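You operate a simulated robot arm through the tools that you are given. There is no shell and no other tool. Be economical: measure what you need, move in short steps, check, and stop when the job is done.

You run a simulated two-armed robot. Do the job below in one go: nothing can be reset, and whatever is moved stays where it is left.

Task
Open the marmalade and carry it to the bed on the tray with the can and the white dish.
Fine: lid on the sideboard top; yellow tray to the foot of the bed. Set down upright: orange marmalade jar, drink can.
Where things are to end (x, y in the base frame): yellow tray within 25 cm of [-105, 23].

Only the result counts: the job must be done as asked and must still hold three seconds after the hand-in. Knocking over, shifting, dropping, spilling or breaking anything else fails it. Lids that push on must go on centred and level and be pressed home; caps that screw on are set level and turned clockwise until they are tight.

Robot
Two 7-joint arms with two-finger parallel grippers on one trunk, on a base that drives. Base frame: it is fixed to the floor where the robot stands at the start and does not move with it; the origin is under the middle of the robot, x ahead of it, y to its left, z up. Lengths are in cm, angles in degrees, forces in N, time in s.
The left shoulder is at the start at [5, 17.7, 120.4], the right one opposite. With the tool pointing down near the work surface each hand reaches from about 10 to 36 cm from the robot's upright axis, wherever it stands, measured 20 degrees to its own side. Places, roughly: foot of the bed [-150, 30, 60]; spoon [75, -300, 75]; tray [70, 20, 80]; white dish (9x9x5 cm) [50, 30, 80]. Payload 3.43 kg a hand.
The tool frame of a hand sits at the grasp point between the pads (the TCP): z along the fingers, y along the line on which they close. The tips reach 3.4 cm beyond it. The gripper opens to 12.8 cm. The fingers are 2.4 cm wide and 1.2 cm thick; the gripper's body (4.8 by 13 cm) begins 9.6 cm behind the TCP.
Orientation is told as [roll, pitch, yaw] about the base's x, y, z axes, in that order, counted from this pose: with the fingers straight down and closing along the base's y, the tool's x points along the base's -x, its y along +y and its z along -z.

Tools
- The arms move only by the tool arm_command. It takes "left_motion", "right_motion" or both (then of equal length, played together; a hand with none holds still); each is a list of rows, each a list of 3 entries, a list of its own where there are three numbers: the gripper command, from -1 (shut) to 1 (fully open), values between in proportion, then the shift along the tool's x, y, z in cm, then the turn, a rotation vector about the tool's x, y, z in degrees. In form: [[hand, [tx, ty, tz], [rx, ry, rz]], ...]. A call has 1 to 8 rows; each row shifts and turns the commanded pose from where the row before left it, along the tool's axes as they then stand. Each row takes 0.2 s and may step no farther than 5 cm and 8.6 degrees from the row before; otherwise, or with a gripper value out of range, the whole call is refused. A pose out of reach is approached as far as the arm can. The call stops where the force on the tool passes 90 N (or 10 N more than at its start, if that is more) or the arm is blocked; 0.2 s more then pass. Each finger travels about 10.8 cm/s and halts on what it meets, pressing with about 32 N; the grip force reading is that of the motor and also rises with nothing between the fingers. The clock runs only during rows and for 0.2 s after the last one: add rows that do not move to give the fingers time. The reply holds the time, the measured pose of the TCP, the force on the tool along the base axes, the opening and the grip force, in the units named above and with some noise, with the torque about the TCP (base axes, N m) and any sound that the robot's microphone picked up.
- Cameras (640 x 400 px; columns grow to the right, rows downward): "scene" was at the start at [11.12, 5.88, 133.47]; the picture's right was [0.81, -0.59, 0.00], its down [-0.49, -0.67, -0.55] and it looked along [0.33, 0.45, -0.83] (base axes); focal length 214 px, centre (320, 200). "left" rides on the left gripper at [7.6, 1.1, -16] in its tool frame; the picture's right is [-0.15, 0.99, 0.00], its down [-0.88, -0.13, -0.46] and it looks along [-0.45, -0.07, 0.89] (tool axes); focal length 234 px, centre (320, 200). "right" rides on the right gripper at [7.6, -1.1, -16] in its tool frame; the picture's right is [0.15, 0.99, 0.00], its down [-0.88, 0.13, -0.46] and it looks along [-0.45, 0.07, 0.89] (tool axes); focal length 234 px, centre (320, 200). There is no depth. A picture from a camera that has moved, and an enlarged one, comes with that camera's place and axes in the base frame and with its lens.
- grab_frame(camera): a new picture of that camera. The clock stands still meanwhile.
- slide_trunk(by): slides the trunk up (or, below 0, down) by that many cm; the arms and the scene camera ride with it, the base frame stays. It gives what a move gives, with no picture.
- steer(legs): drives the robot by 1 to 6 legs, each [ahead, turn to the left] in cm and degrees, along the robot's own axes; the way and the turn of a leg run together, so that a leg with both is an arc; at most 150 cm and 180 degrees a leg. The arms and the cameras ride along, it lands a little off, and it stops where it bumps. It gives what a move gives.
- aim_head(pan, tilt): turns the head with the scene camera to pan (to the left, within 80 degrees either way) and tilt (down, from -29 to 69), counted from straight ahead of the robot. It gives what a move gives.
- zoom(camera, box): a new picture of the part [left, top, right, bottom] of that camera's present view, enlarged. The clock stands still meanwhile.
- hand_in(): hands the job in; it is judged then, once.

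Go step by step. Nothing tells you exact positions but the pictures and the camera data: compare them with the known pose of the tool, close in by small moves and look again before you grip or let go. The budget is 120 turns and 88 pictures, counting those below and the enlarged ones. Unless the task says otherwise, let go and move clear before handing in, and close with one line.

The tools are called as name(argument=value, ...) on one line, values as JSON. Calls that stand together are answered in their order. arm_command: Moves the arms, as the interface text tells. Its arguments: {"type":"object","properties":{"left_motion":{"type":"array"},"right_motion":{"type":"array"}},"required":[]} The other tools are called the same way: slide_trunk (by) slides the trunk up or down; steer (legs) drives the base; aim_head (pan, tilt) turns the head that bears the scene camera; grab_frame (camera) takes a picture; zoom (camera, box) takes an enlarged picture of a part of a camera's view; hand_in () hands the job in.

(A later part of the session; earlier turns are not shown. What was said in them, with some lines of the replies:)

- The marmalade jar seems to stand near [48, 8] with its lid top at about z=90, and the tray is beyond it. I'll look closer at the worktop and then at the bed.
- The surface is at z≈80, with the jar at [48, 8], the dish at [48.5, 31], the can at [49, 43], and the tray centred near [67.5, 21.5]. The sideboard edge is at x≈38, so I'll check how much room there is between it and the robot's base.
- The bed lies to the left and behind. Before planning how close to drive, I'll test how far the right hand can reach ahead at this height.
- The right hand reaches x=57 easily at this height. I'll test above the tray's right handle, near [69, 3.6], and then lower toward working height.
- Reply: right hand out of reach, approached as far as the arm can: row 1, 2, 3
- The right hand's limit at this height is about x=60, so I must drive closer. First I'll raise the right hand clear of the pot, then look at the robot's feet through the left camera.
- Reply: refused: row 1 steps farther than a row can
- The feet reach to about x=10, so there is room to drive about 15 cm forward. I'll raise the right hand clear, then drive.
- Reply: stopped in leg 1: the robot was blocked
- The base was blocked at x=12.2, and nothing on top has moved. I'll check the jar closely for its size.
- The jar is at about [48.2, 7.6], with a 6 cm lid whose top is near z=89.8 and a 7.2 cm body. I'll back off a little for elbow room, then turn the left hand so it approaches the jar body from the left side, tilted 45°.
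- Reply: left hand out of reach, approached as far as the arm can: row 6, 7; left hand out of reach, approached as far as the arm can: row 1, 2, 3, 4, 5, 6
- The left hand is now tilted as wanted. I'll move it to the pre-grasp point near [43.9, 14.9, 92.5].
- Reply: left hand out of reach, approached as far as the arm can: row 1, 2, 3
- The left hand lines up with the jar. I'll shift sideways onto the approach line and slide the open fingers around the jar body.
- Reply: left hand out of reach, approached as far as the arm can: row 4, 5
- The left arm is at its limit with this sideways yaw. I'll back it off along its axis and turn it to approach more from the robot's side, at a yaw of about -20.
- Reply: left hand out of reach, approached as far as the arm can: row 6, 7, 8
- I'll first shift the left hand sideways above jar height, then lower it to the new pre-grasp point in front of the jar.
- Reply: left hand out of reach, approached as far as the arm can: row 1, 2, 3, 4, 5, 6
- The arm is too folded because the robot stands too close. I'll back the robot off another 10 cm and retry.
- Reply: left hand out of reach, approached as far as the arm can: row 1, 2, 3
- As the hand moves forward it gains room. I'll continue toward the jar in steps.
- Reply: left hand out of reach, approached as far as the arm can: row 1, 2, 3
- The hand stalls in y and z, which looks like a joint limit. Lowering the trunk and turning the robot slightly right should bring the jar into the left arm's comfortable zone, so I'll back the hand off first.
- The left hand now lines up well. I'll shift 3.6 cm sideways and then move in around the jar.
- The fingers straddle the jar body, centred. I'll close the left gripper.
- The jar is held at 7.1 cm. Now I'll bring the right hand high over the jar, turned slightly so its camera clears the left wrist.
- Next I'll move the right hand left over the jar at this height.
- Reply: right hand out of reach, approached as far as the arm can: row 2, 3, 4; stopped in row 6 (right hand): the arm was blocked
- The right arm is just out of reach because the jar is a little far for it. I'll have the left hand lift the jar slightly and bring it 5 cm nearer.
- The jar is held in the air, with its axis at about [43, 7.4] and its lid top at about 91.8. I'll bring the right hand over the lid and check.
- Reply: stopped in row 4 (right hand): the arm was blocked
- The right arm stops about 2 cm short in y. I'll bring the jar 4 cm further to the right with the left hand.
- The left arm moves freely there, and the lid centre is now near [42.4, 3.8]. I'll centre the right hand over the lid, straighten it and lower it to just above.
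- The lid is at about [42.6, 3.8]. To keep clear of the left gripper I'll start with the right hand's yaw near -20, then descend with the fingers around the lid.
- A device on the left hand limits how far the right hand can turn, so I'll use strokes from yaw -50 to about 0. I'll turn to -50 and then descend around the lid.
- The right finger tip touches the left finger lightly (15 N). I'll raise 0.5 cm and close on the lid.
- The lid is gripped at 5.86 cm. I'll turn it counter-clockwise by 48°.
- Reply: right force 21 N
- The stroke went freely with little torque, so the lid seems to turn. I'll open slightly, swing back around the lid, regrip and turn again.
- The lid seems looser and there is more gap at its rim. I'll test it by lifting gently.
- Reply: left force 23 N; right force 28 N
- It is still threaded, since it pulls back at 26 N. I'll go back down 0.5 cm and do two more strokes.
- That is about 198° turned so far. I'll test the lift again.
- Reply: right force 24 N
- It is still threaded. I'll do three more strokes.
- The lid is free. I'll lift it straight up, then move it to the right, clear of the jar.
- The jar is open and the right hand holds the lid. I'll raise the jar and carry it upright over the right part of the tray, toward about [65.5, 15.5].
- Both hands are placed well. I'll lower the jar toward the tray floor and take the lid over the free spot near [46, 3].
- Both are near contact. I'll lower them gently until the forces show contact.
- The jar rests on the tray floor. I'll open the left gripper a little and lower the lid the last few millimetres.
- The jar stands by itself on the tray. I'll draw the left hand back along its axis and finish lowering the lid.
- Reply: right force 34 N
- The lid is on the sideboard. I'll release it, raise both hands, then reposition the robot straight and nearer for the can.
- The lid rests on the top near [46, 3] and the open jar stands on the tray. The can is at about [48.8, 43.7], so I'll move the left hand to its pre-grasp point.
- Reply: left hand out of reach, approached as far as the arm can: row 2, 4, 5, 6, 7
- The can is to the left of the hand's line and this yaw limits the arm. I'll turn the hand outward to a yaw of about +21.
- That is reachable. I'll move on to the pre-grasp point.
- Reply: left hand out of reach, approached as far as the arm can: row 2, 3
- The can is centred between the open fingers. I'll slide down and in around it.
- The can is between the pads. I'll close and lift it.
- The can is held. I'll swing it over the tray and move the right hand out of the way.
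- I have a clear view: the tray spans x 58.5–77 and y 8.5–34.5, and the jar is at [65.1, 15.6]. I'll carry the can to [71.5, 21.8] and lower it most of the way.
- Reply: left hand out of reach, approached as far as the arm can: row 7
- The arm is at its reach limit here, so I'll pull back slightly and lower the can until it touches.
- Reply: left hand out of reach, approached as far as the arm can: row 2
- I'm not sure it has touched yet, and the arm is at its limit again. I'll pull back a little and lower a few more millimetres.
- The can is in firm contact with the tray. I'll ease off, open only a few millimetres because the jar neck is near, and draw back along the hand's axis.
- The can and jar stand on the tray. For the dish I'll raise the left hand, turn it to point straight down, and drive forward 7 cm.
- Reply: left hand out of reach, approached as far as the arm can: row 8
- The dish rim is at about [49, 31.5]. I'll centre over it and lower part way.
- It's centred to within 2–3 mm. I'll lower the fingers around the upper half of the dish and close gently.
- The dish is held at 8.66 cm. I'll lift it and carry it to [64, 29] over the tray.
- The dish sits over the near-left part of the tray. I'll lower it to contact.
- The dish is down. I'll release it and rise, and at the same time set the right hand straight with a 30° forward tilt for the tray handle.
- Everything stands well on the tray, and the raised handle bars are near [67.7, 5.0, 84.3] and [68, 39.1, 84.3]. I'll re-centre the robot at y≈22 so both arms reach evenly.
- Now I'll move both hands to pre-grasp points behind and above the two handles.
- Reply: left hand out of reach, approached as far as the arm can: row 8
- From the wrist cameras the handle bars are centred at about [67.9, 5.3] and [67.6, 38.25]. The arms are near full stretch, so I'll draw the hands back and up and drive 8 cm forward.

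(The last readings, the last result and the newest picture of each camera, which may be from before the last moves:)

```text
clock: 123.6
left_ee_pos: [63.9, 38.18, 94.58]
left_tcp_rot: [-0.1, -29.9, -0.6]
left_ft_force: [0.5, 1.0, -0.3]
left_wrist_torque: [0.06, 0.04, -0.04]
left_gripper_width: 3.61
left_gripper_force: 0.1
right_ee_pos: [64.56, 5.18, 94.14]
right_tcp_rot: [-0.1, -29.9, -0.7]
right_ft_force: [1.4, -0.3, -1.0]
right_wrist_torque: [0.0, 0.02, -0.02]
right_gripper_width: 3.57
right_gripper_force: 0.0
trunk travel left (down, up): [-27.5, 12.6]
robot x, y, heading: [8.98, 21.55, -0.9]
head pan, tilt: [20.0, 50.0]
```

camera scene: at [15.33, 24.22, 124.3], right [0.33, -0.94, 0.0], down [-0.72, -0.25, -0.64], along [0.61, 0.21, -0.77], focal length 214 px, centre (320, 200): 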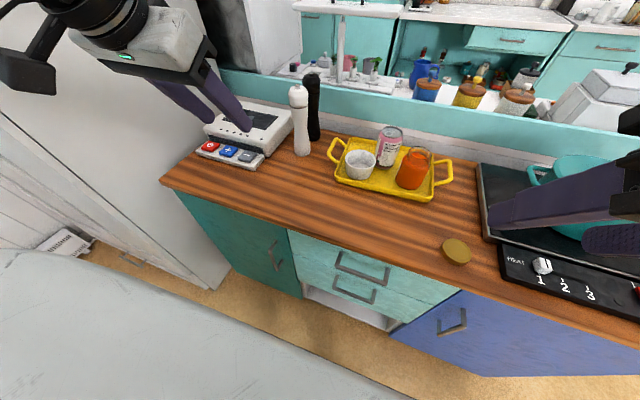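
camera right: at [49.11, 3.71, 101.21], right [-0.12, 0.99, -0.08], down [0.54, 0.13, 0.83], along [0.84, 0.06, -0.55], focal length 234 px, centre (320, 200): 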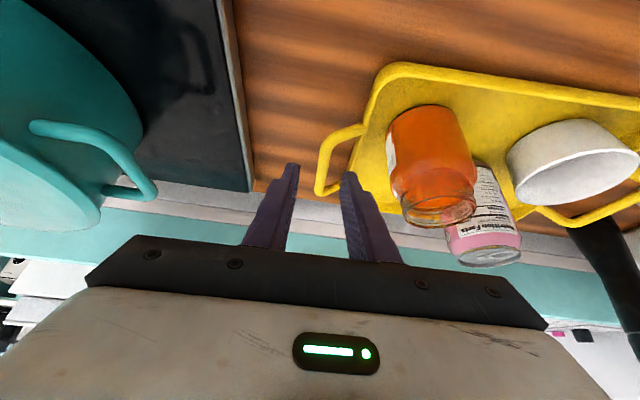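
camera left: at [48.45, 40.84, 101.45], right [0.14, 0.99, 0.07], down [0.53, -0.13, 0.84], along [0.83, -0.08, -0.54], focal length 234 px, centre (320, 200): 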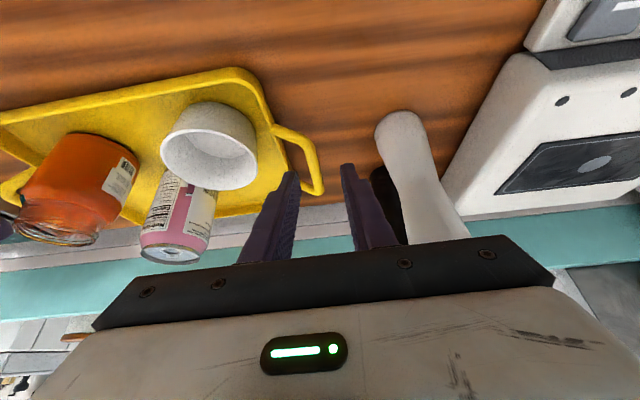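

I'll lower both hands to just above the handle bars and check them in the wrist cameras.

arm_command(left_motion=[[-0.44, [0.9, 0, 3], [0, 0, 0]], [-0.44, [0.9, 0, 3], [0, 0, 0]], [-0.44, [0, 0, 0], [0, 0, 0]]], right_motion=[[-0.44, [0.95, 0.1, 3], [0, 0, 0]], [-0.44, [0.95, 0, 3], [0, 0, 0]], [-0.44, [0, 0, 0], [0, 0, 0]]])

zoom(camera="right", box=[240, 90, 440, 215])

zoom(camera="left", box=[220, 90, 420, 215])

```text
clock: 124.4
left_ee_pos: [65.27, 38.05, 88.55]
left_tcp_rot: [-0.1, -30.0, -0.6]
left_ft_force: [-0.7, 0.2, 0.0]
left_wrist_torque: [0.0, 0.01, 0.01]
left_gripper_width: 3.57
left_gripper_force: 0.0
right_ee_pos: [65.97, 5.38, 88.13]
right_tcp_rot: [-0.1, -30.0, -0.7]
right_ft_force: [1.0, 0.3, -0.2]
right_wrist_torque: [-0.01, 0.01, -0.03]
right_gripper_width: 3.57
right_gripper_force: 0.0
trunk travel left (down, up): [-27.5, 12.6]
robot x, y, heading: [8.97, 22.12, -1.0]
head pan, tilt: [20.0, 50.0]
```

```text
3.20 times, centred on (340, 152) of right
camera zoom: at [51.31, 4.48, 98.14], right [-0.11, 0.99, -0.07], down [0.54, 0.12, 0.83], along [0.84, 0.05, -0.55], focal length 749 px, centre (256, 352)
```

zoom: 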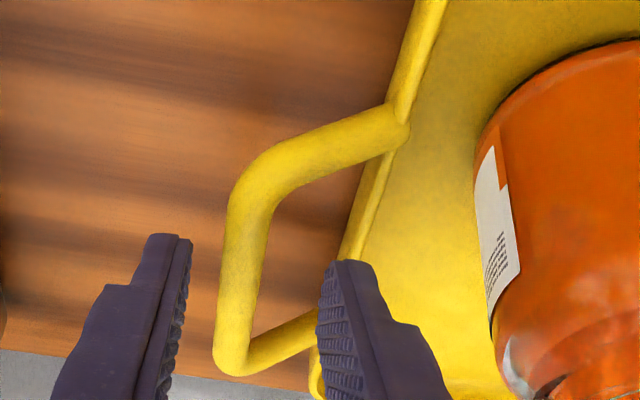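

```text
3.20 times, centred on (320, 152) of left
camera zoom: at [50.73, 39.43, 98.42], right [0.14, 0.99, 0.07], down [0.53, -0.13, 0.83], along [0.83, -0.08, -0.55], focal length 749 px, centre (320, 352)
```

zoom: 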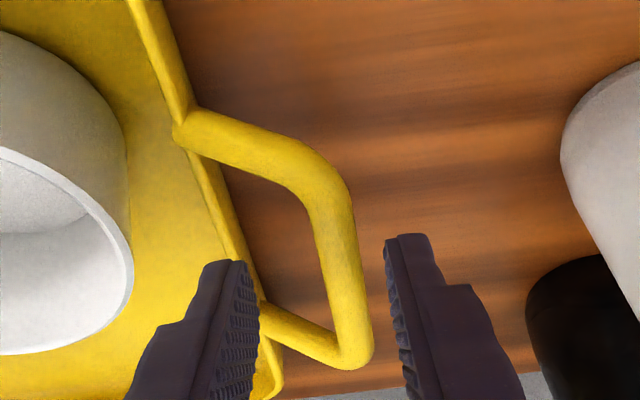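

The bars are between the fingers with small offsets. I'll correct by about 4 mm, go down onto the bars and close.

arm_command(left_motion=[[-0.44, [0.15, 0.45, 1.2], [0, 0, 0]], [-0.44, [0, 0, 1.8], [0, 0, 0]], [-0.44, [0, 0, 1.7], [0, 0, 0]], [-0.44, [0, 0, 0], [0, 0, 0]]], right_motion=[[-0.44, [0.28, -0.38, 1.0], [0, 0, 0]], [-0.44, [0, 0, 1.6], [0, 0, 0]], [-0.44, [0, 0, 1.55], [0, 0, 0]], [-0.44, [0, 0, 0], [0, 0, 0]]])

zoom(camera="right", box=[240, 90, 440, 215])

zoom(camera="left", box=[220, 90, 420, 215])

```text
clock: 125.4
left_ee_pos: [67.0, 39.32, 84.83]
left_tcp_rot: [-0.2, -29.9, -0.7]
left_ft_force: [0.9, -0.8, -0.2]
left_wrist_torque: [0.0, -0.01, 0.02]
left_gripper_width: 3.57
left_gripper_force: 0.0
left hand out of reach, approached as far as the arm can: row 3
right_ee_pos: [67.71, 4.93, 84.36]
right_tcp_rot: [-0.1, -30.0, -0.8]
right_ft_force: [-0.5, 0.2, 0.6]
right_wrist_torque: [0.0, 0.0, 0.02]
right_gripper_width: 3.61
right_gripper_force: 0.1
trunk travel left (down, up): [-27.5, 12.6]
robot x, y, heading: [9.37, 21.23, -0.8]
head pan, tilt: [20.0, 50.0]
```

```text
3.20 times, centred on (340, 152) of right
camera zoom: at [53.15, 4.05, 94.37], right [-0.11, 0.99, -0.08], down [0.54, 0.13, 0.83], along [0.84, 0.05, -0.55], focal length 749 px, centre (256, 352)
```

zoom: 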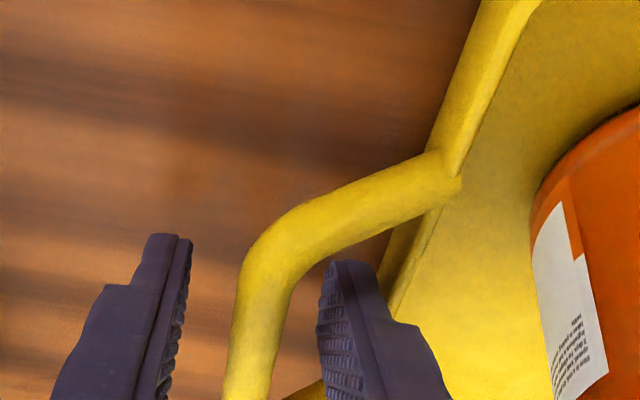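

```text
3.20 times, centred on (320, 152) of left
camera zoom: at [52.28, 40.8, 94.88], right [0.14, 0.99, 0.07], down [0.53, -0.13, 0.84], along [0.83, -0.08, -0.55], focal length 749 px, centre (320, 352)
```

zoom: 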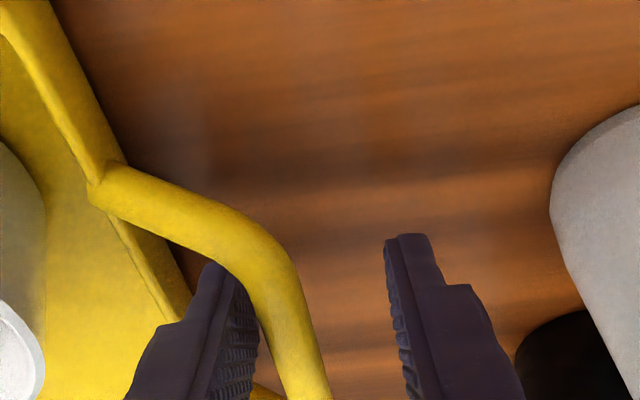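

The left hand stopped slightly off to the left at its limit. I'll shift it right, drive 2 cm closer for reach, and slide both hands back along the bars.

arm_command(left_motion=[[-0.44, [0, -0.45, 0], [0, 0, 0]], [-0.44, [0, -0.4, 0], [0, 0, 0]]])

steer(legs=[[2, 0]])

arm_command(left_motion=[[-0.44, [0.75, 0, -0.45], [0, 0, 0]], [-0.44, [0.75, 0, 0], [0, 0, 0]], [-0.44, [0, 0, 0], [0, 0, 0]]], right_motion=[[-0.44, [0.85, 0, -0.5], [0, 0, 0]], [-0.44, [0.85, 0, -0.5], [0, 0, 0]], [-0.44, [0, 0, 0], [0, 0, 0]]])

zoom(camera="left", box=[220, 90, 420, 215])

```text
clock: 126.0
left_ee_pos: [66.57, 39.08, 85.05]
left_tcp_rot: [-0.1, -30.0, -0.7]
left_ft_force: [-0.1, 0.0, 0.0]
left_wrist_torque: [-0.02, 0.0, 0.0]
left_gripper_width: 3.59
left_gripper_force: 0.0
left hand out of reach, approached as far as the arm can: row 1
right_ee_pos: [67.71, 4.92, 84.35]
right_tcp_rot: [-0.1, -30.0, -0.7]
right_ft_force: [0.0, -0.5, -0.2]
right_wrist_torque: [0.01, -0.01, 0.01]
right_gripper_width: 3.58
right_gripper_force: 0.0
trunk travel left (down, up): [-27.5, 12.6]
robot x, y, heading: [9.1, 21.1, -0.8]
head pan, tilt: [20.0, 50.0]
```

```text
clock: 126.8
left_ee_pos: [68.53, 39.03, 85.21]
left_tcp_rot: [-0.2, -29.9, -0.6]
left_ft_force: [0.5, -1.0, -0.7]
left_wrist_torque: [0.02, 0.01, 0.0]
left_gripper_width: 3.56
left_gripper_force: 0.2
right_ee_pos: [69.77, 4.79, 84.37]
right_tcp_rot: [-0.1, -29.9, -0.7]
right_ft_force: [0.3, -0.1, 0.1]
right_wrist_torque: [0.0, 0.02, -0.02]
right_gripper_width: 3.56
right_gripper_force: 0.0
trunk travel left (down, up): [-27.5, 12.6]
robot x, y, heading: [10.88, 21.69, -0.8]
head pan, tilt: [20.0, 50.0]
```

```text
clock: 127.6
left_ee_pos: [67.03, 39.03, 84.89]
left_tcp_rot: [-0.2, -30.0, -0.7]
left_ft_force: [0.7, -0.1, 0.0]
left_wrist_torque: [0.0, 0.02, 0.02]
left_gripper_width: 3.61
left_gripper_force: 0.2
right_ee_pos: [67.71, 4.85, 84.47]
right_tcp_rot: [-0.1, -29.9, -0.6]
right_ft_force: [-0.3, -0.3, 0.7]
right_wrist_torque: [-0.03, 0.01, 0.01]
right_gripper_width: 3.57
right_gripper_force: 0.1
trunk travel left (down, up): [-27.5, 12.6]
robot x, y, heading: [10.99, 21.69, -0.9]
head pan, tilt: [20.0, 50.0]
```

```text
3.20 times, centred on (320, 152) of left
camera zoom: at [52.48, 40.37, 94.83], right [0.14, 0.99, 0.07], down [0.53, -0.13, 0.84], along [0.83, -0.08, -0.55], focal length 749 px, centre (320, 352)
```

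zoom: 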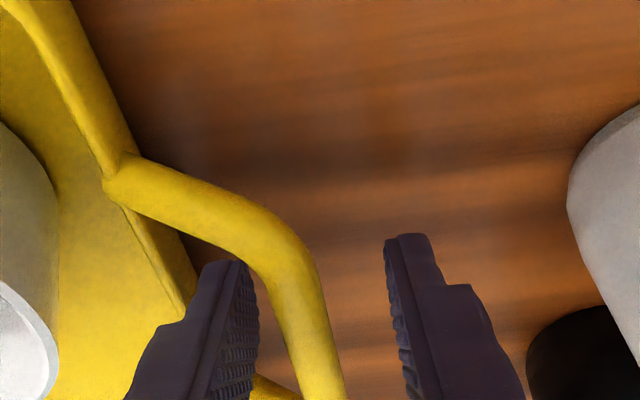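

The bars are inside both grippers. I'll nudge the left hand 5 mm right and close both.

arm_command(left_motion=[[-0.5, [0, -0.5, 0], [0, 0, 0]], [-0.6, [0, 0, 0], [0, 0, 0]], [-0.7, [0, 0, 0], [0, 0, 0]], [-0.8, [0, 0, 0], [0, 0, 0]], [-1, [0, 0, 0], [0, 0, 0]], [-1, [0, 0, 0], [0, 0, 0]]], right_motion=[[-0.5, [0, 0, 0], [0, 0, 0]], [-0.6, [0, 0, 0], [0, 0, 0]], [-0.7, [0, 0, 0], [0, 0, 0]], [-0.8, [0, 0, 0], [0, 0, 0]], [-1, [0, 0, 0], [0, 0, 0]], [-1, [0, 0, 0], [0, 0, 0]]])

zoom(camera="scene", box=[230, 60, 530, 260])

```text
clock: 129.0
left_ee_pos: [67.08, 38.46, 84.88]
left_tcp_rot: [-0.2, -30.0, -0.4]
left_ft_force: [1.8, 2.4, 0.6]
left_wrist_torque: [0.02, 0.2, 0.9]
left_gripper_width: 1.18
left_gripper_force: 32.1
right_ee_pos: [67.68, 4.95, 84.33]
right_tcp_rot: [-0.2, -30.0, -0.6]
right_ft_force: [-2.5, 1.0, 1.5]
right_wrist_torque: [0.0, -0.15, 0.45]
right_gripper_width: 1.16
right_gripper_force: 32.4
trunk travel left (down, up): [-27.5, 12.6]
robot x, y, heading: [11.1, 21.44, -0.9]
head pan, tilt: [20.0, 50.0]
```

```text
2.00 times, centred on (380, 160) of scene
camera zoom: at [25.27, 24.1, 124.31], right [0.33, -0.94, 0.0], down [-0.72, -0.25, -0.64], along [0.61, 0.21, -0.77], focal length 429 px, centre (200, 280)
```

zoom: 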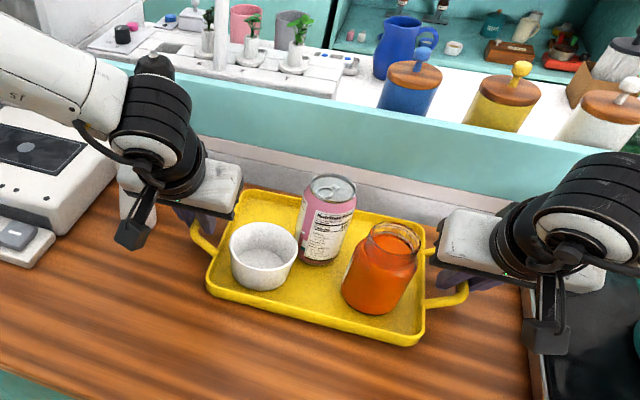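

Both handles are gripped. I'll lift the tray a little with the trunk so that both hands rise together, then check it.

slide_trunk(by=2.5)

zoom(camera="scene", box=[230, 60, 530, 260])

```text
clock: 129.7
left_ee_pos: [67.18, 38.5, 87.28]
left_tcp_rot: [-0.2, -30.0, -0.5]
left_ft_force: [3.4, 0.2, -6.8]
left_wrist_torque: [-0.02, 0.18, 0.9]
left_gripper_width: 1.19
left_gripper_force: 32.0
right_ee_pos: [67.74, 4.76, 86.78]
right_tcp_rot: [-0.1, -29.7, -0.7]
right_ft_force: [-4.6, 0.6, -8.1]
right_wrist_torque: [-0.03, -0.2, 0.44]
right_gripper_width: 1.18
right_gripper_force: 32.2
trunk travel left (down, up): [-30.0, 10.1]
robot x, y, heading: [11.12, 21.39, -1.2]
head pan, tilt: [20.0, 50.0]
```

```text
2.00 times, centred on (380, 160) of scene
camera zoom: at [25.43, 24.07, 126.78], right [0.33, -0.94, 0.0], down [-0.72, -0.25, -0.64], along [0.61, 0.21, -0.77], focal length 429 px, centre (200, 280)
```

zoom: 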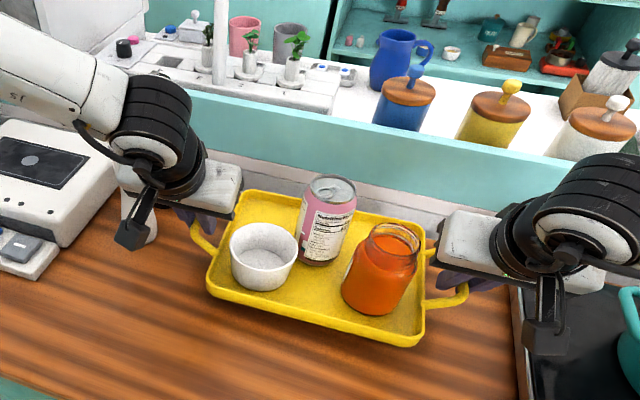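

The tray is off the surface and level, at about 15 N in total. I'll raise it further and back straight out from the sideboard.

slide_trunk(by=7)

steer(legs=[[-12, 0], [-34, 0]])

grab_frame(camera="scene")

```text
clock: 130.8
left_ee_pos: [67.22, 38.57, 94.26]
left_tcp_rot: [0.0, -29.8, -0.6]
left_ft_force: [4.3, 0.5, -7.0]
left_wrist_torque: [0.01, -0.44, 0.94]
left_gripper_width: 1.24
left_gripper_force: 32.2
right_ee_pos: [67.81, 4.8, 93.74]
right_tcp_rot: [-0.3, -29.8, -0.7]
right_ft_force: [-3.9, -1.4, -7.2]
right_wrist_torque: [-0.05, 0.36, 0.51]
right_gripper_width: 1.17
right_gripper_force: 32.2
trunk travel left (down, up): [-37.0, 3.1]
robot x, y, heading: [11.03, 21.33, -0.9]
head pan, tilt: [20.0, 50.0]
```

```text
clock: 133.8
left_ee_pos: [21.53, 39.03, 94.31]
left_tcp_rot: [-0.2, -29.9, -0.6]
left_ft_force: [3.9, 2.4, -6.7]
left_wrist_torque: [-0.01, 0.04, 0.89]
left_gripper_width: 1.18
left_gripper_force: 31.7
right_ee_pos: [22.04, 5.4, 93.83]
right_tcp_rot: [-0.2, -29.9, -0.8]
right_ft_force: [-4.9, -2.1, -7.1]
right_wrist_torque: [-0.01, -0.16, 0.47]
right_gripper_width: 1.17
right_gripper_force: 31.6
trunk travel left (down, up): [-37.0, 3.1]
robot x, y, heading: [-34.3, 21.98, -0.8]
head pan, tilt: [20.0, 50.0]
```

```text
7 pictures are left
camera scene: at [-20.32, 24.74, 133.79], right [0.33, -0.94, 0.0], down [-0.72, -0.25, -0.64], along [0.61, 0.21, -0.77], focal length 214 px, centre (320, 200)
```

scene: 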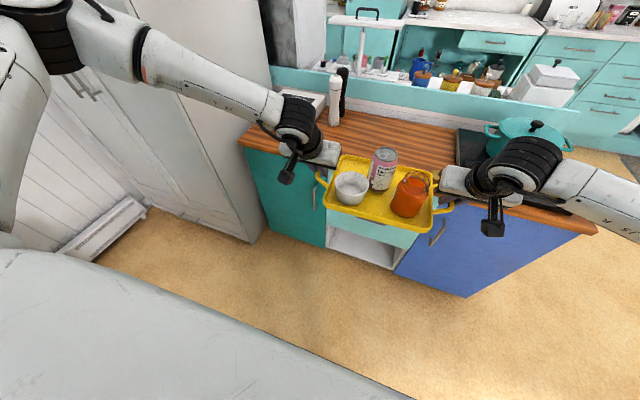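

The tray rides level. I'll turn left by half a turn toward the bed in two steps.

steer(legs=[[0, 60], [0, 60], [0, 60.8]])

aim_head(pan=0, tilt=40)

grab_frame(camera="scene")

```text
clock: 142.2
left_ee_pos: [-90.58, 4.56, 94.26]
left_tcp_rot: [-0.2, -29.9, 180.0]
left_ft_force: [-4.0, 1.4, -6.7]
left_wrist_torque: [0.02, -0.01, 0.91]
left_gripper_width: 1.17
left_gripper_force: 32.4
right_ee_pos: [-91.52, 38.1, 93.87]
right_tcp_rot: [-0.3, -29.7, 179.9]
right_ft_force: [3.3, -2.7, -7.9]
right_wrist_torque: [0.05, 0.03, 0.39]
right_gripper_width: 1.16
right_gripper_force: 31.8
trunk travel left (down, up): [-37.0, 3.1]
robot x, y, heading: [-34.41, 22.16, 179.9]
head pan, tilt: [20.0, 50.0]
```

```text
clock: 143.0
left_ee_pos: [-90.66, 4.45, 94.14]
left_tcp_rot: [-0.2, -29.9, -180.0]
left_ft_force: [-4.3, 1.4, -6.0]
left_wrist_torque: [0.02, -0.05, 0.9]
left_gripper_width: 1.19
left_gripper_force: 31.9
right_ee_pos: [-91.59, 38.04, 93.86]
right_tcp_rot: [-0.1, -29.7, 179.9]
right_ft_force: [2.8, -1.3, -8.1]
right_wrist_torque: [0.01, 0.1, 0.29]
right_gripper_width: 1.16
right_gripper_force: 31.5
trunk travel left (down, up): [-37.0, 3.1]
robot x, y, heading: [-34.52, 22.46, 179.8]
head pan, tilt: [0.0, 40.0]
```

```text
6 pictures are left
camera scene: at [-50.33, 22.38, 135.2], right [0.0, 1.0, 0.0], down [0.64, 0.0, -0.77], along [-0.76, 0.0, -0.64], focal length 214 px, centre (320, 200)
```

scene: 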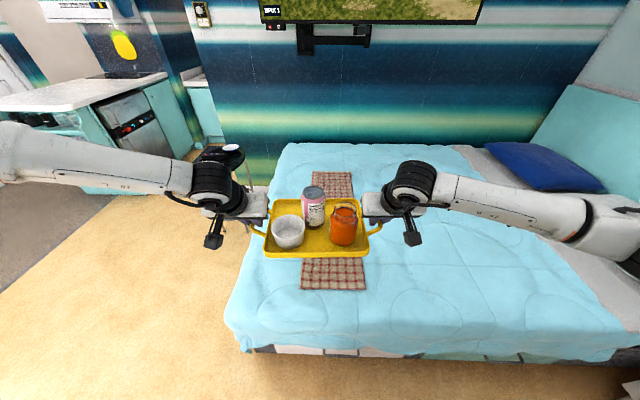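

The bed and its runner are ahead, with the bed's near edge at about x=-78 and the tray now centred at about [-91, 21.3]. I'll drive 11 cm closer and lower most of the way.

steer(legs=[[11, 0]])

slide_trunk(by=-23)

grab_frame(camera="scene")

```text
clock: 144.2
left_ee_pos: [-101.57, 4.66, 94.27]
left_tcp_rot: [-0.1, -29.8, 180.0]
left_ft_force: [-3.7, 2.2, -6.6]
left_wrist_torque: [-0.02, 0.36, 0.9]
left_gripper_width: 1.2
left_gripper_force: 32.5
right_ee_pos: [-102.49, 38.27, 93.72]
right_tcp_rot: [-0.1, -29.7, 179.8]
right_ft_force: [3.8, -1.2, -8.9]
right_wrist_torque: [0.04, -0.38, 0.38]
right_gripper_width: 1.2
right_gripper_force: 32.2
trunk travel left (down, up): [-37.0, 3.1]
robot x, y, heading: [-45.8, 22.55, 179.5]
head pan, tilt: [0.0, 40.0]
```

```text
clock: 146.6
left_ee_pos: [-101.53, 4.72, 71.23]
left_tcp_rot: [-0.2, -29.8, 180.1]
left_ft_force: [-4.2, 0.9, -6.5]
left_wrist_torque: [-0.01, 0.22, 0.9]
left_gripper_width: 1.22
left_gripper_force: 32.0
right_ee_pos: [-102.43, 38.22, 70.81]
right_tcp_rot: [-0.3, -29.7, 179.8]
right_ft_force: [2.8, -1.3, -7.6]
right_wrist_torque: [0.03, -0.22, 0.31]
right_gripper_width: 1.18
right_gripper_force: 32.2
trunk travel left (down, up): [-14.0, 26.1]
robot x, y, heading: [-45.5, 22.08, 180.0]
head pan, tilt: [0.0, 40.0]
```

```text
5 pictures are left
camera scene: at [-61.24, 22.46, 112.21], right [0.01, 1.0, 0.0], down [0.64, 0.0, -0.77], along [-0.77, 0.0, -0.64], focal length 214 px, centre (320, 200)
```

scene: 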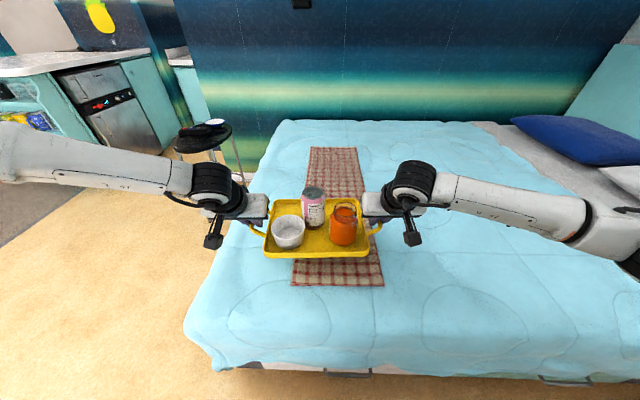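

The tray is about 6 cm above the bed, and I'll lower it in stages while watching the forces.

slide_trunk(by=-4.5)

slide_trunk(by=-0.7)

slide_trunk(by=-0.5)

```text
clock: 147.5
left_ee_pos: [-101.54, 4.65, 66.7]
left_tcp_rot: [-0.2, -29.9, 180.0]
left_ft_force: [-3.8, 2.0, -6.5]
left_wrist_torque: [-0.01, -0.09, 0.89]
left_gripper_width: 1.2
left_gripper_force: 32.0
right_ee_pos: [-102.41, 38.29, 66.25]
right_tcp_rot: [-0.2, -29.8, 179.9]
right_ft_force: [4.1, -2.2, -8.2]
right_wrist_torque: [0.02, 0.08, 0.33]
right_gripper_width: 1.19
right_gripper_force: 31.3
trunk travel left (down, up): [-9.5, 30.6]
robot x, y, heading: [-45.69, 22.34, 179.5]
head pan, tilt: [0.0, 40.0]
```

```text
clock: 148.1
left_ee_pos: [-101.52, 4.71, 65.94]
left_tcp_rot: [-0.3, -29.9, 180.0]
left_ft_force: [-2.5, 1.4, -6.5]
left_wrist_torque: [0.02, -0.16, 0.94]
left_gripper_width: 1.2
left_gripper_force: 32.0
right_ee_pos: [-102.32, 38.31, 65.59]
right_tcp_rot: [-0.2, -29.7, 179.9]
right_ft_force: [3.1, -1.2, -8.3]
right_wrist_torque: [0.01, 0.17, 0.3]
right_gripper_width: 1.16
right_gripper_force: 31.7
trunk travel left (down, up): [-8.8, 31.3]
robot x, y, heading: [-45.88, 22.04, 179.5]
head pan, tilt: [0.0, 40.0]
```

```text
clock: 148.6
left_ee_pos: [-101.57, 4.61, 65.59]
left_tcp_rot: [-0.2, -30.0, 179.9]
left_ft_force: [-3.7, 1.2, -6.5]
left_wrist_torque: [0.02, -0.13, 0.87]
left_gripper_width: 1.19
left_gripper_force: 32.1
right_ee_pos: [-102.44, 38.32, 65.0]
right_tcp_rot: [-0.3, -29.8, 180.0]
right_ft_force: [3.0, -1.6, -7.8]
right_wrist_torque: [-0.03, 0.13, 0.29]
right_gripper_width: 1.18
right_gripper_force: 32.2
trunk travel left (down, up): [-8.3, 31.8]
robot x, y, heading: [-45.51, 21.93, 179.6]
head pan, tilt: [0.0, 40.0]
```

slide_trunk(by=-0.4)

slide_trunk(by=-0.4)

slide_trunk(by=-0.4)

```text
clock: 149.1
left_ee_pos: [-101.46, 4.66, 65.25]
left_tcp_rot: [-0.2, -29.9, 179.9]
left_ft_force: [-4.1, 1.5, -6.3]
left_wrist_torque: [0.0, -0.07, 0.91]
left_gripper_width: 1.17
left_gripper_force: 31.8
right_ee_pos: [-102.48, 38.19, 64.63]
right_tcp_rot: [-0.3, -29.8, 179.9]
right_ft_force: [4.2, -1.2, -8.0]
right_wrist_torque: [0.02, 0.12, 0.27]
right_gripper_width: 1.18
right_gripper_force: 31.7
trunk travel left (down, up): [-7.9, 32.2]
robot x, y, heading: [-45.59, 22.5, 179.8]
head pan, tilt: [0.0, 40.0]
```

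```text
clock: 149.7
left_ee_pos: [-101.48, 4.7, 64.75]
left_tcp_rot: [-0.2, -29.9, 179.9]
left_ft_force: [-2.6, 2.2, -6.9]
left_wrist_torque: [-0.01, -0.04, 0.9]
left_gripper_width: 1.19
left_gripper_force: 32.0
right_ee_pos: [-102.3, 38.23, 64.27]
right_tcp_rot: [-0.2, -29.7, 179.9]
right_ft_force: [4.1, -1.3, -7.6]
right_wrist_torque: [0.02, 0.05, 0.24]
right_gripper_width: 1.19
right_gripper_force: 31.6
trunk travel left (down, up): [-7.5, 32.6]
robot x, y, heading: [-45.43, 22.09, 179.6]
head pan, tilt: [0.0, 40.0]
```

```text
clock: 150.2
left_ee_pos: [-101.55, 4.63, 64.39]
left_tcp_rot: [-0.1, -29.8, 179.9]
left_ft_force: [-4.0, 1.1, -6.2]
left_wrist_torque: [-0.01, 0.02, 0.89]
left_gripper_width: 1.2
left_gripper_force: 32.2
right_ee_pos: [-102.38, 38.27, 63.91]
right_tcp_rot: [-0.2, -29.7, 179.9]
right_ft_force: [3.5, -2.3, -7.8]
right_wrist_torque: [0.03, 0.01, 0.35]
right_gripper_width: 1.17
right_gripper_force: 32.6
trunk travel left (down, up): [-7.1, 33.0]
robot x, y, heading: [-45.65, 22.03, 179.7]
head pan, tilt: [0.0, 40.0]
```

There's no contact yet, so I'll continue in small steps.

slide_trunk(by=-0.4)

slide_trunk(by=-0.4)

zoom(camera="scene", box=[230, 170, 410, 290])

```text
clock: 150.7
left_ee_pos: [-101.53, 4.59, 63.93]
left_tcp_rot: [-0.1, -30.0, 180.0]
left_ft_force: [-3.3, 1.4, -5.6]
left_wrist_torque: [-0.02, 0.1, 0.88]
left_gripper_width: 1.2
left_gripper_force: 31.9
right_ee_pos: [-102.41, 38.27, 63.49]
right_tcp_rot: [-0.1, -29.7, 179.8]
right_ft_force: [3.9, -1.7, -5.7]
right_wrist_torque: [0.04, 0.01, 0.31]
right_gripper_width: 1.17
right_gripper_force: 31.5
trunk travel left (down, up): [-6.7, 33.4]
robot x, y, heading: [-45.91, 22.1, 179.9]
head pan, tilt: [0.0, 40.0]
```

```text
clock: 151.2
left_ee_pos: [-101.44, 4.59, 63.83]
left_tcp_rot: [-0.3, -30.1, 180.0]
left_ft_force: [-2.1, -0.8, 1.9]
left_wrist_torque: [-0.07, 0.29, 0.93]
left_gripper_width: 1.22
left_gripper_force: 31.7
right_ee_pos: [-102.5, 38.37, 63.27]
right_tcp_rot: [-0.1, -30.0, 179.9]
right_ft_force: [7.3, 1.1, 3.9]
right_wrist_torque: [-0.01, -0.42, 0.33]
right_gripper_width: 1.17
right_gripper_force: 32.2
trunk travel left (down, up): [-6.3, 33.8]
robot x, y, heading: [-45.7, 22.19, 179.7]
head pan, tilt: [0.0, 40.0]
```

```text
3.33 times, centred on (320, 230) of scene
camera zoom: at [-61.07, 22.45, 104.56], right [0.01, 1.0, 0.0], down [0.64, 0.0, -0.77], along [-0.77, 0.0, -0.64], focal length 715 px, centre (320, 100)
```

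zoom: 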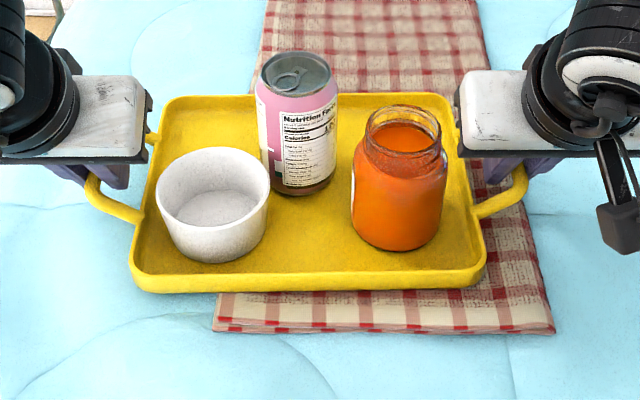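

The tray rests on the bed with both forces reversed. I'll open both grippers slowly to 3.5 cm and draw back up along the hands' axes.

arm_command(left_motion=[[-0.7, [0, 0, 0], [0, 0, 0]], [-0.5, [0, 0, 0], [0, 0, 0]], [-0.46, [0, 0, 0], [0, 0, 0]], [-0.46, [0, 0, 0], [0, 0, 0]]], right_motion=[[-0.7, [0, 0, 0], [0, 0, 0]], [-0.5, [0, 0, 0], [0, 0, 0]], [-0.46, [0, 0, 0], [0, 0, 0]], [-0.46, [0, 0, 0], [0, 0, 0]]])

arm_command(left_motion=[[-0.46, [0, 0, -1.5], [0, 0, 0]], [-0.46, [0, 0, -2.5], [0, 0, 0]], [-0.46, [0, 0, -3], [0, 0, 0]], [-0.46, [0, 0, -4], [0, 0, 0]], [-0.46, [0, 0, -4], [0, 0, 0]]], right_motion=[[-0.46, [0, 0, -1.5], [0, 0, 0]], [-0.46, [0, 0, -2.5], [0, 0, 0]], [-0.46, [0, 0, -3], [0, 0, 0]], [-0.46, [0, 0, -4], [0, 0, 0]], [-0.46, [0, 0, -4], [0, 0, 0]]])

grab_frame(camera="scene")

```text
clock: 152.2
left_ee_pos: [-101.48, 4.73, 63.57]
left_tcp_rot: [-0.1, -30.0, 179.9]
left_ft_force: [0.4, 0.2, -0.2]
left_wrist_torque: [0.0, -0.01, 0.06]
left_gripper_width: 3.46
left_gripper_force: 0.0
right_ee_pos: [-102.23, 38.18, 63.11]
right_tcp_rot: [-0.2, -29.8, 179.8]
right_ft_force: [0.4, -0.3, -0.3]
right_wrist_torque: [0.0, 0.04, -0.01]
right_gripper_width: 3.45
right_gripper_force: 0.1
trunk travel left (down, up): [-6.3, 33.8]
robot x, y, heading: [-45.77, 22.04, 179.8]
head pan, tilt: [0.0, 40.0]
```

```text
clock: 153.4
left_ee_pos: [-93.8, 4.59, 76.64]
left_tcp_rot: [-0.2, -29.9, 179.9]
left_ft_force: [-0.2, 0.1, 0.1]
left_wrist_torque: [0.0, 0.01, -0.01]
left_gripper_width: 3.44
left_gripper_force: 0.1
right_ee_pos: [-94.87, 38.24, 76.02]
right_tcp_rot: [-0.2, -29.8, 179.8]
right_ft_force: [0.6, 0.3, -0.9]
right_wrist_torque: [-0.01, -0.02, 0.0]
right_gripper_width: 3.46
right_gripper_force: 0.1
trunk travel left (down, up): [-6.3, 33.8]
robot x, y, heading: [-45.59, 21.87, 179.6]
head pan, tilt: [0.0, 40.0]
```

```text
3 pictures are left
camera scene: at [-61.14, 22.45, 104.52], right [0.01, 1.0, 0.0], down [0.64, 0.0, -0.77], along [-0.77, 0.0, -0.64], focal length 214 px, centre (320, 200)
```

scene: 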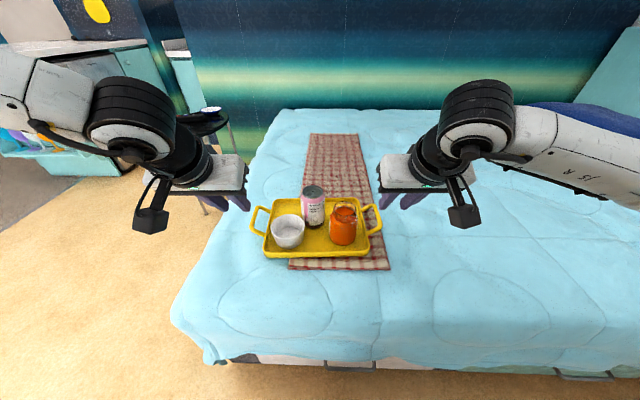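

The tray stands level on the foot of the bed at about [-102, 21.5], with the open jar, the can and the dish upright on it, and both hands are clear. I'll raise the trunk a little and hand in.

slide_trunk(by=8)

hand_in()

```text
clock: 154.6
left_ee_pos: [-93.94, 4.57, 84.61]
left_tcp_rot: [-0.2, -29.9, 180.0]
left_ft_force: [0.4, 1.0, -0.1]
left_wrist_torque: [0.02, -0.01, -0.01]
left_gripper_width: 3.48
left_gripper_force: 0.0
right_ee_pos: [-94.8, 38.24, 84.13]
right_tcp_rot: [-0.3, -29.8, 179.8]
right_ft_force: [0.5, -0.2, 0.9]
right_wrist_torque: [-0.01, -0.01, 0.01]
right_gripper_width: 3.44
right_gripper_force: 0.0
trunk travel left (down, up): [-14.3, 25.8]
robot x, y, heading: [-45.36, 22.1, 179.6]
head pan, tilt: [0.0, 40.0]
```

```text
The job is handed in.
```

The marmalade is open with its lid on the sideboard, and the yellow tray is on the foot of the bed at about [-102, 21.5], with the jar and can upright and the white dish beside them.
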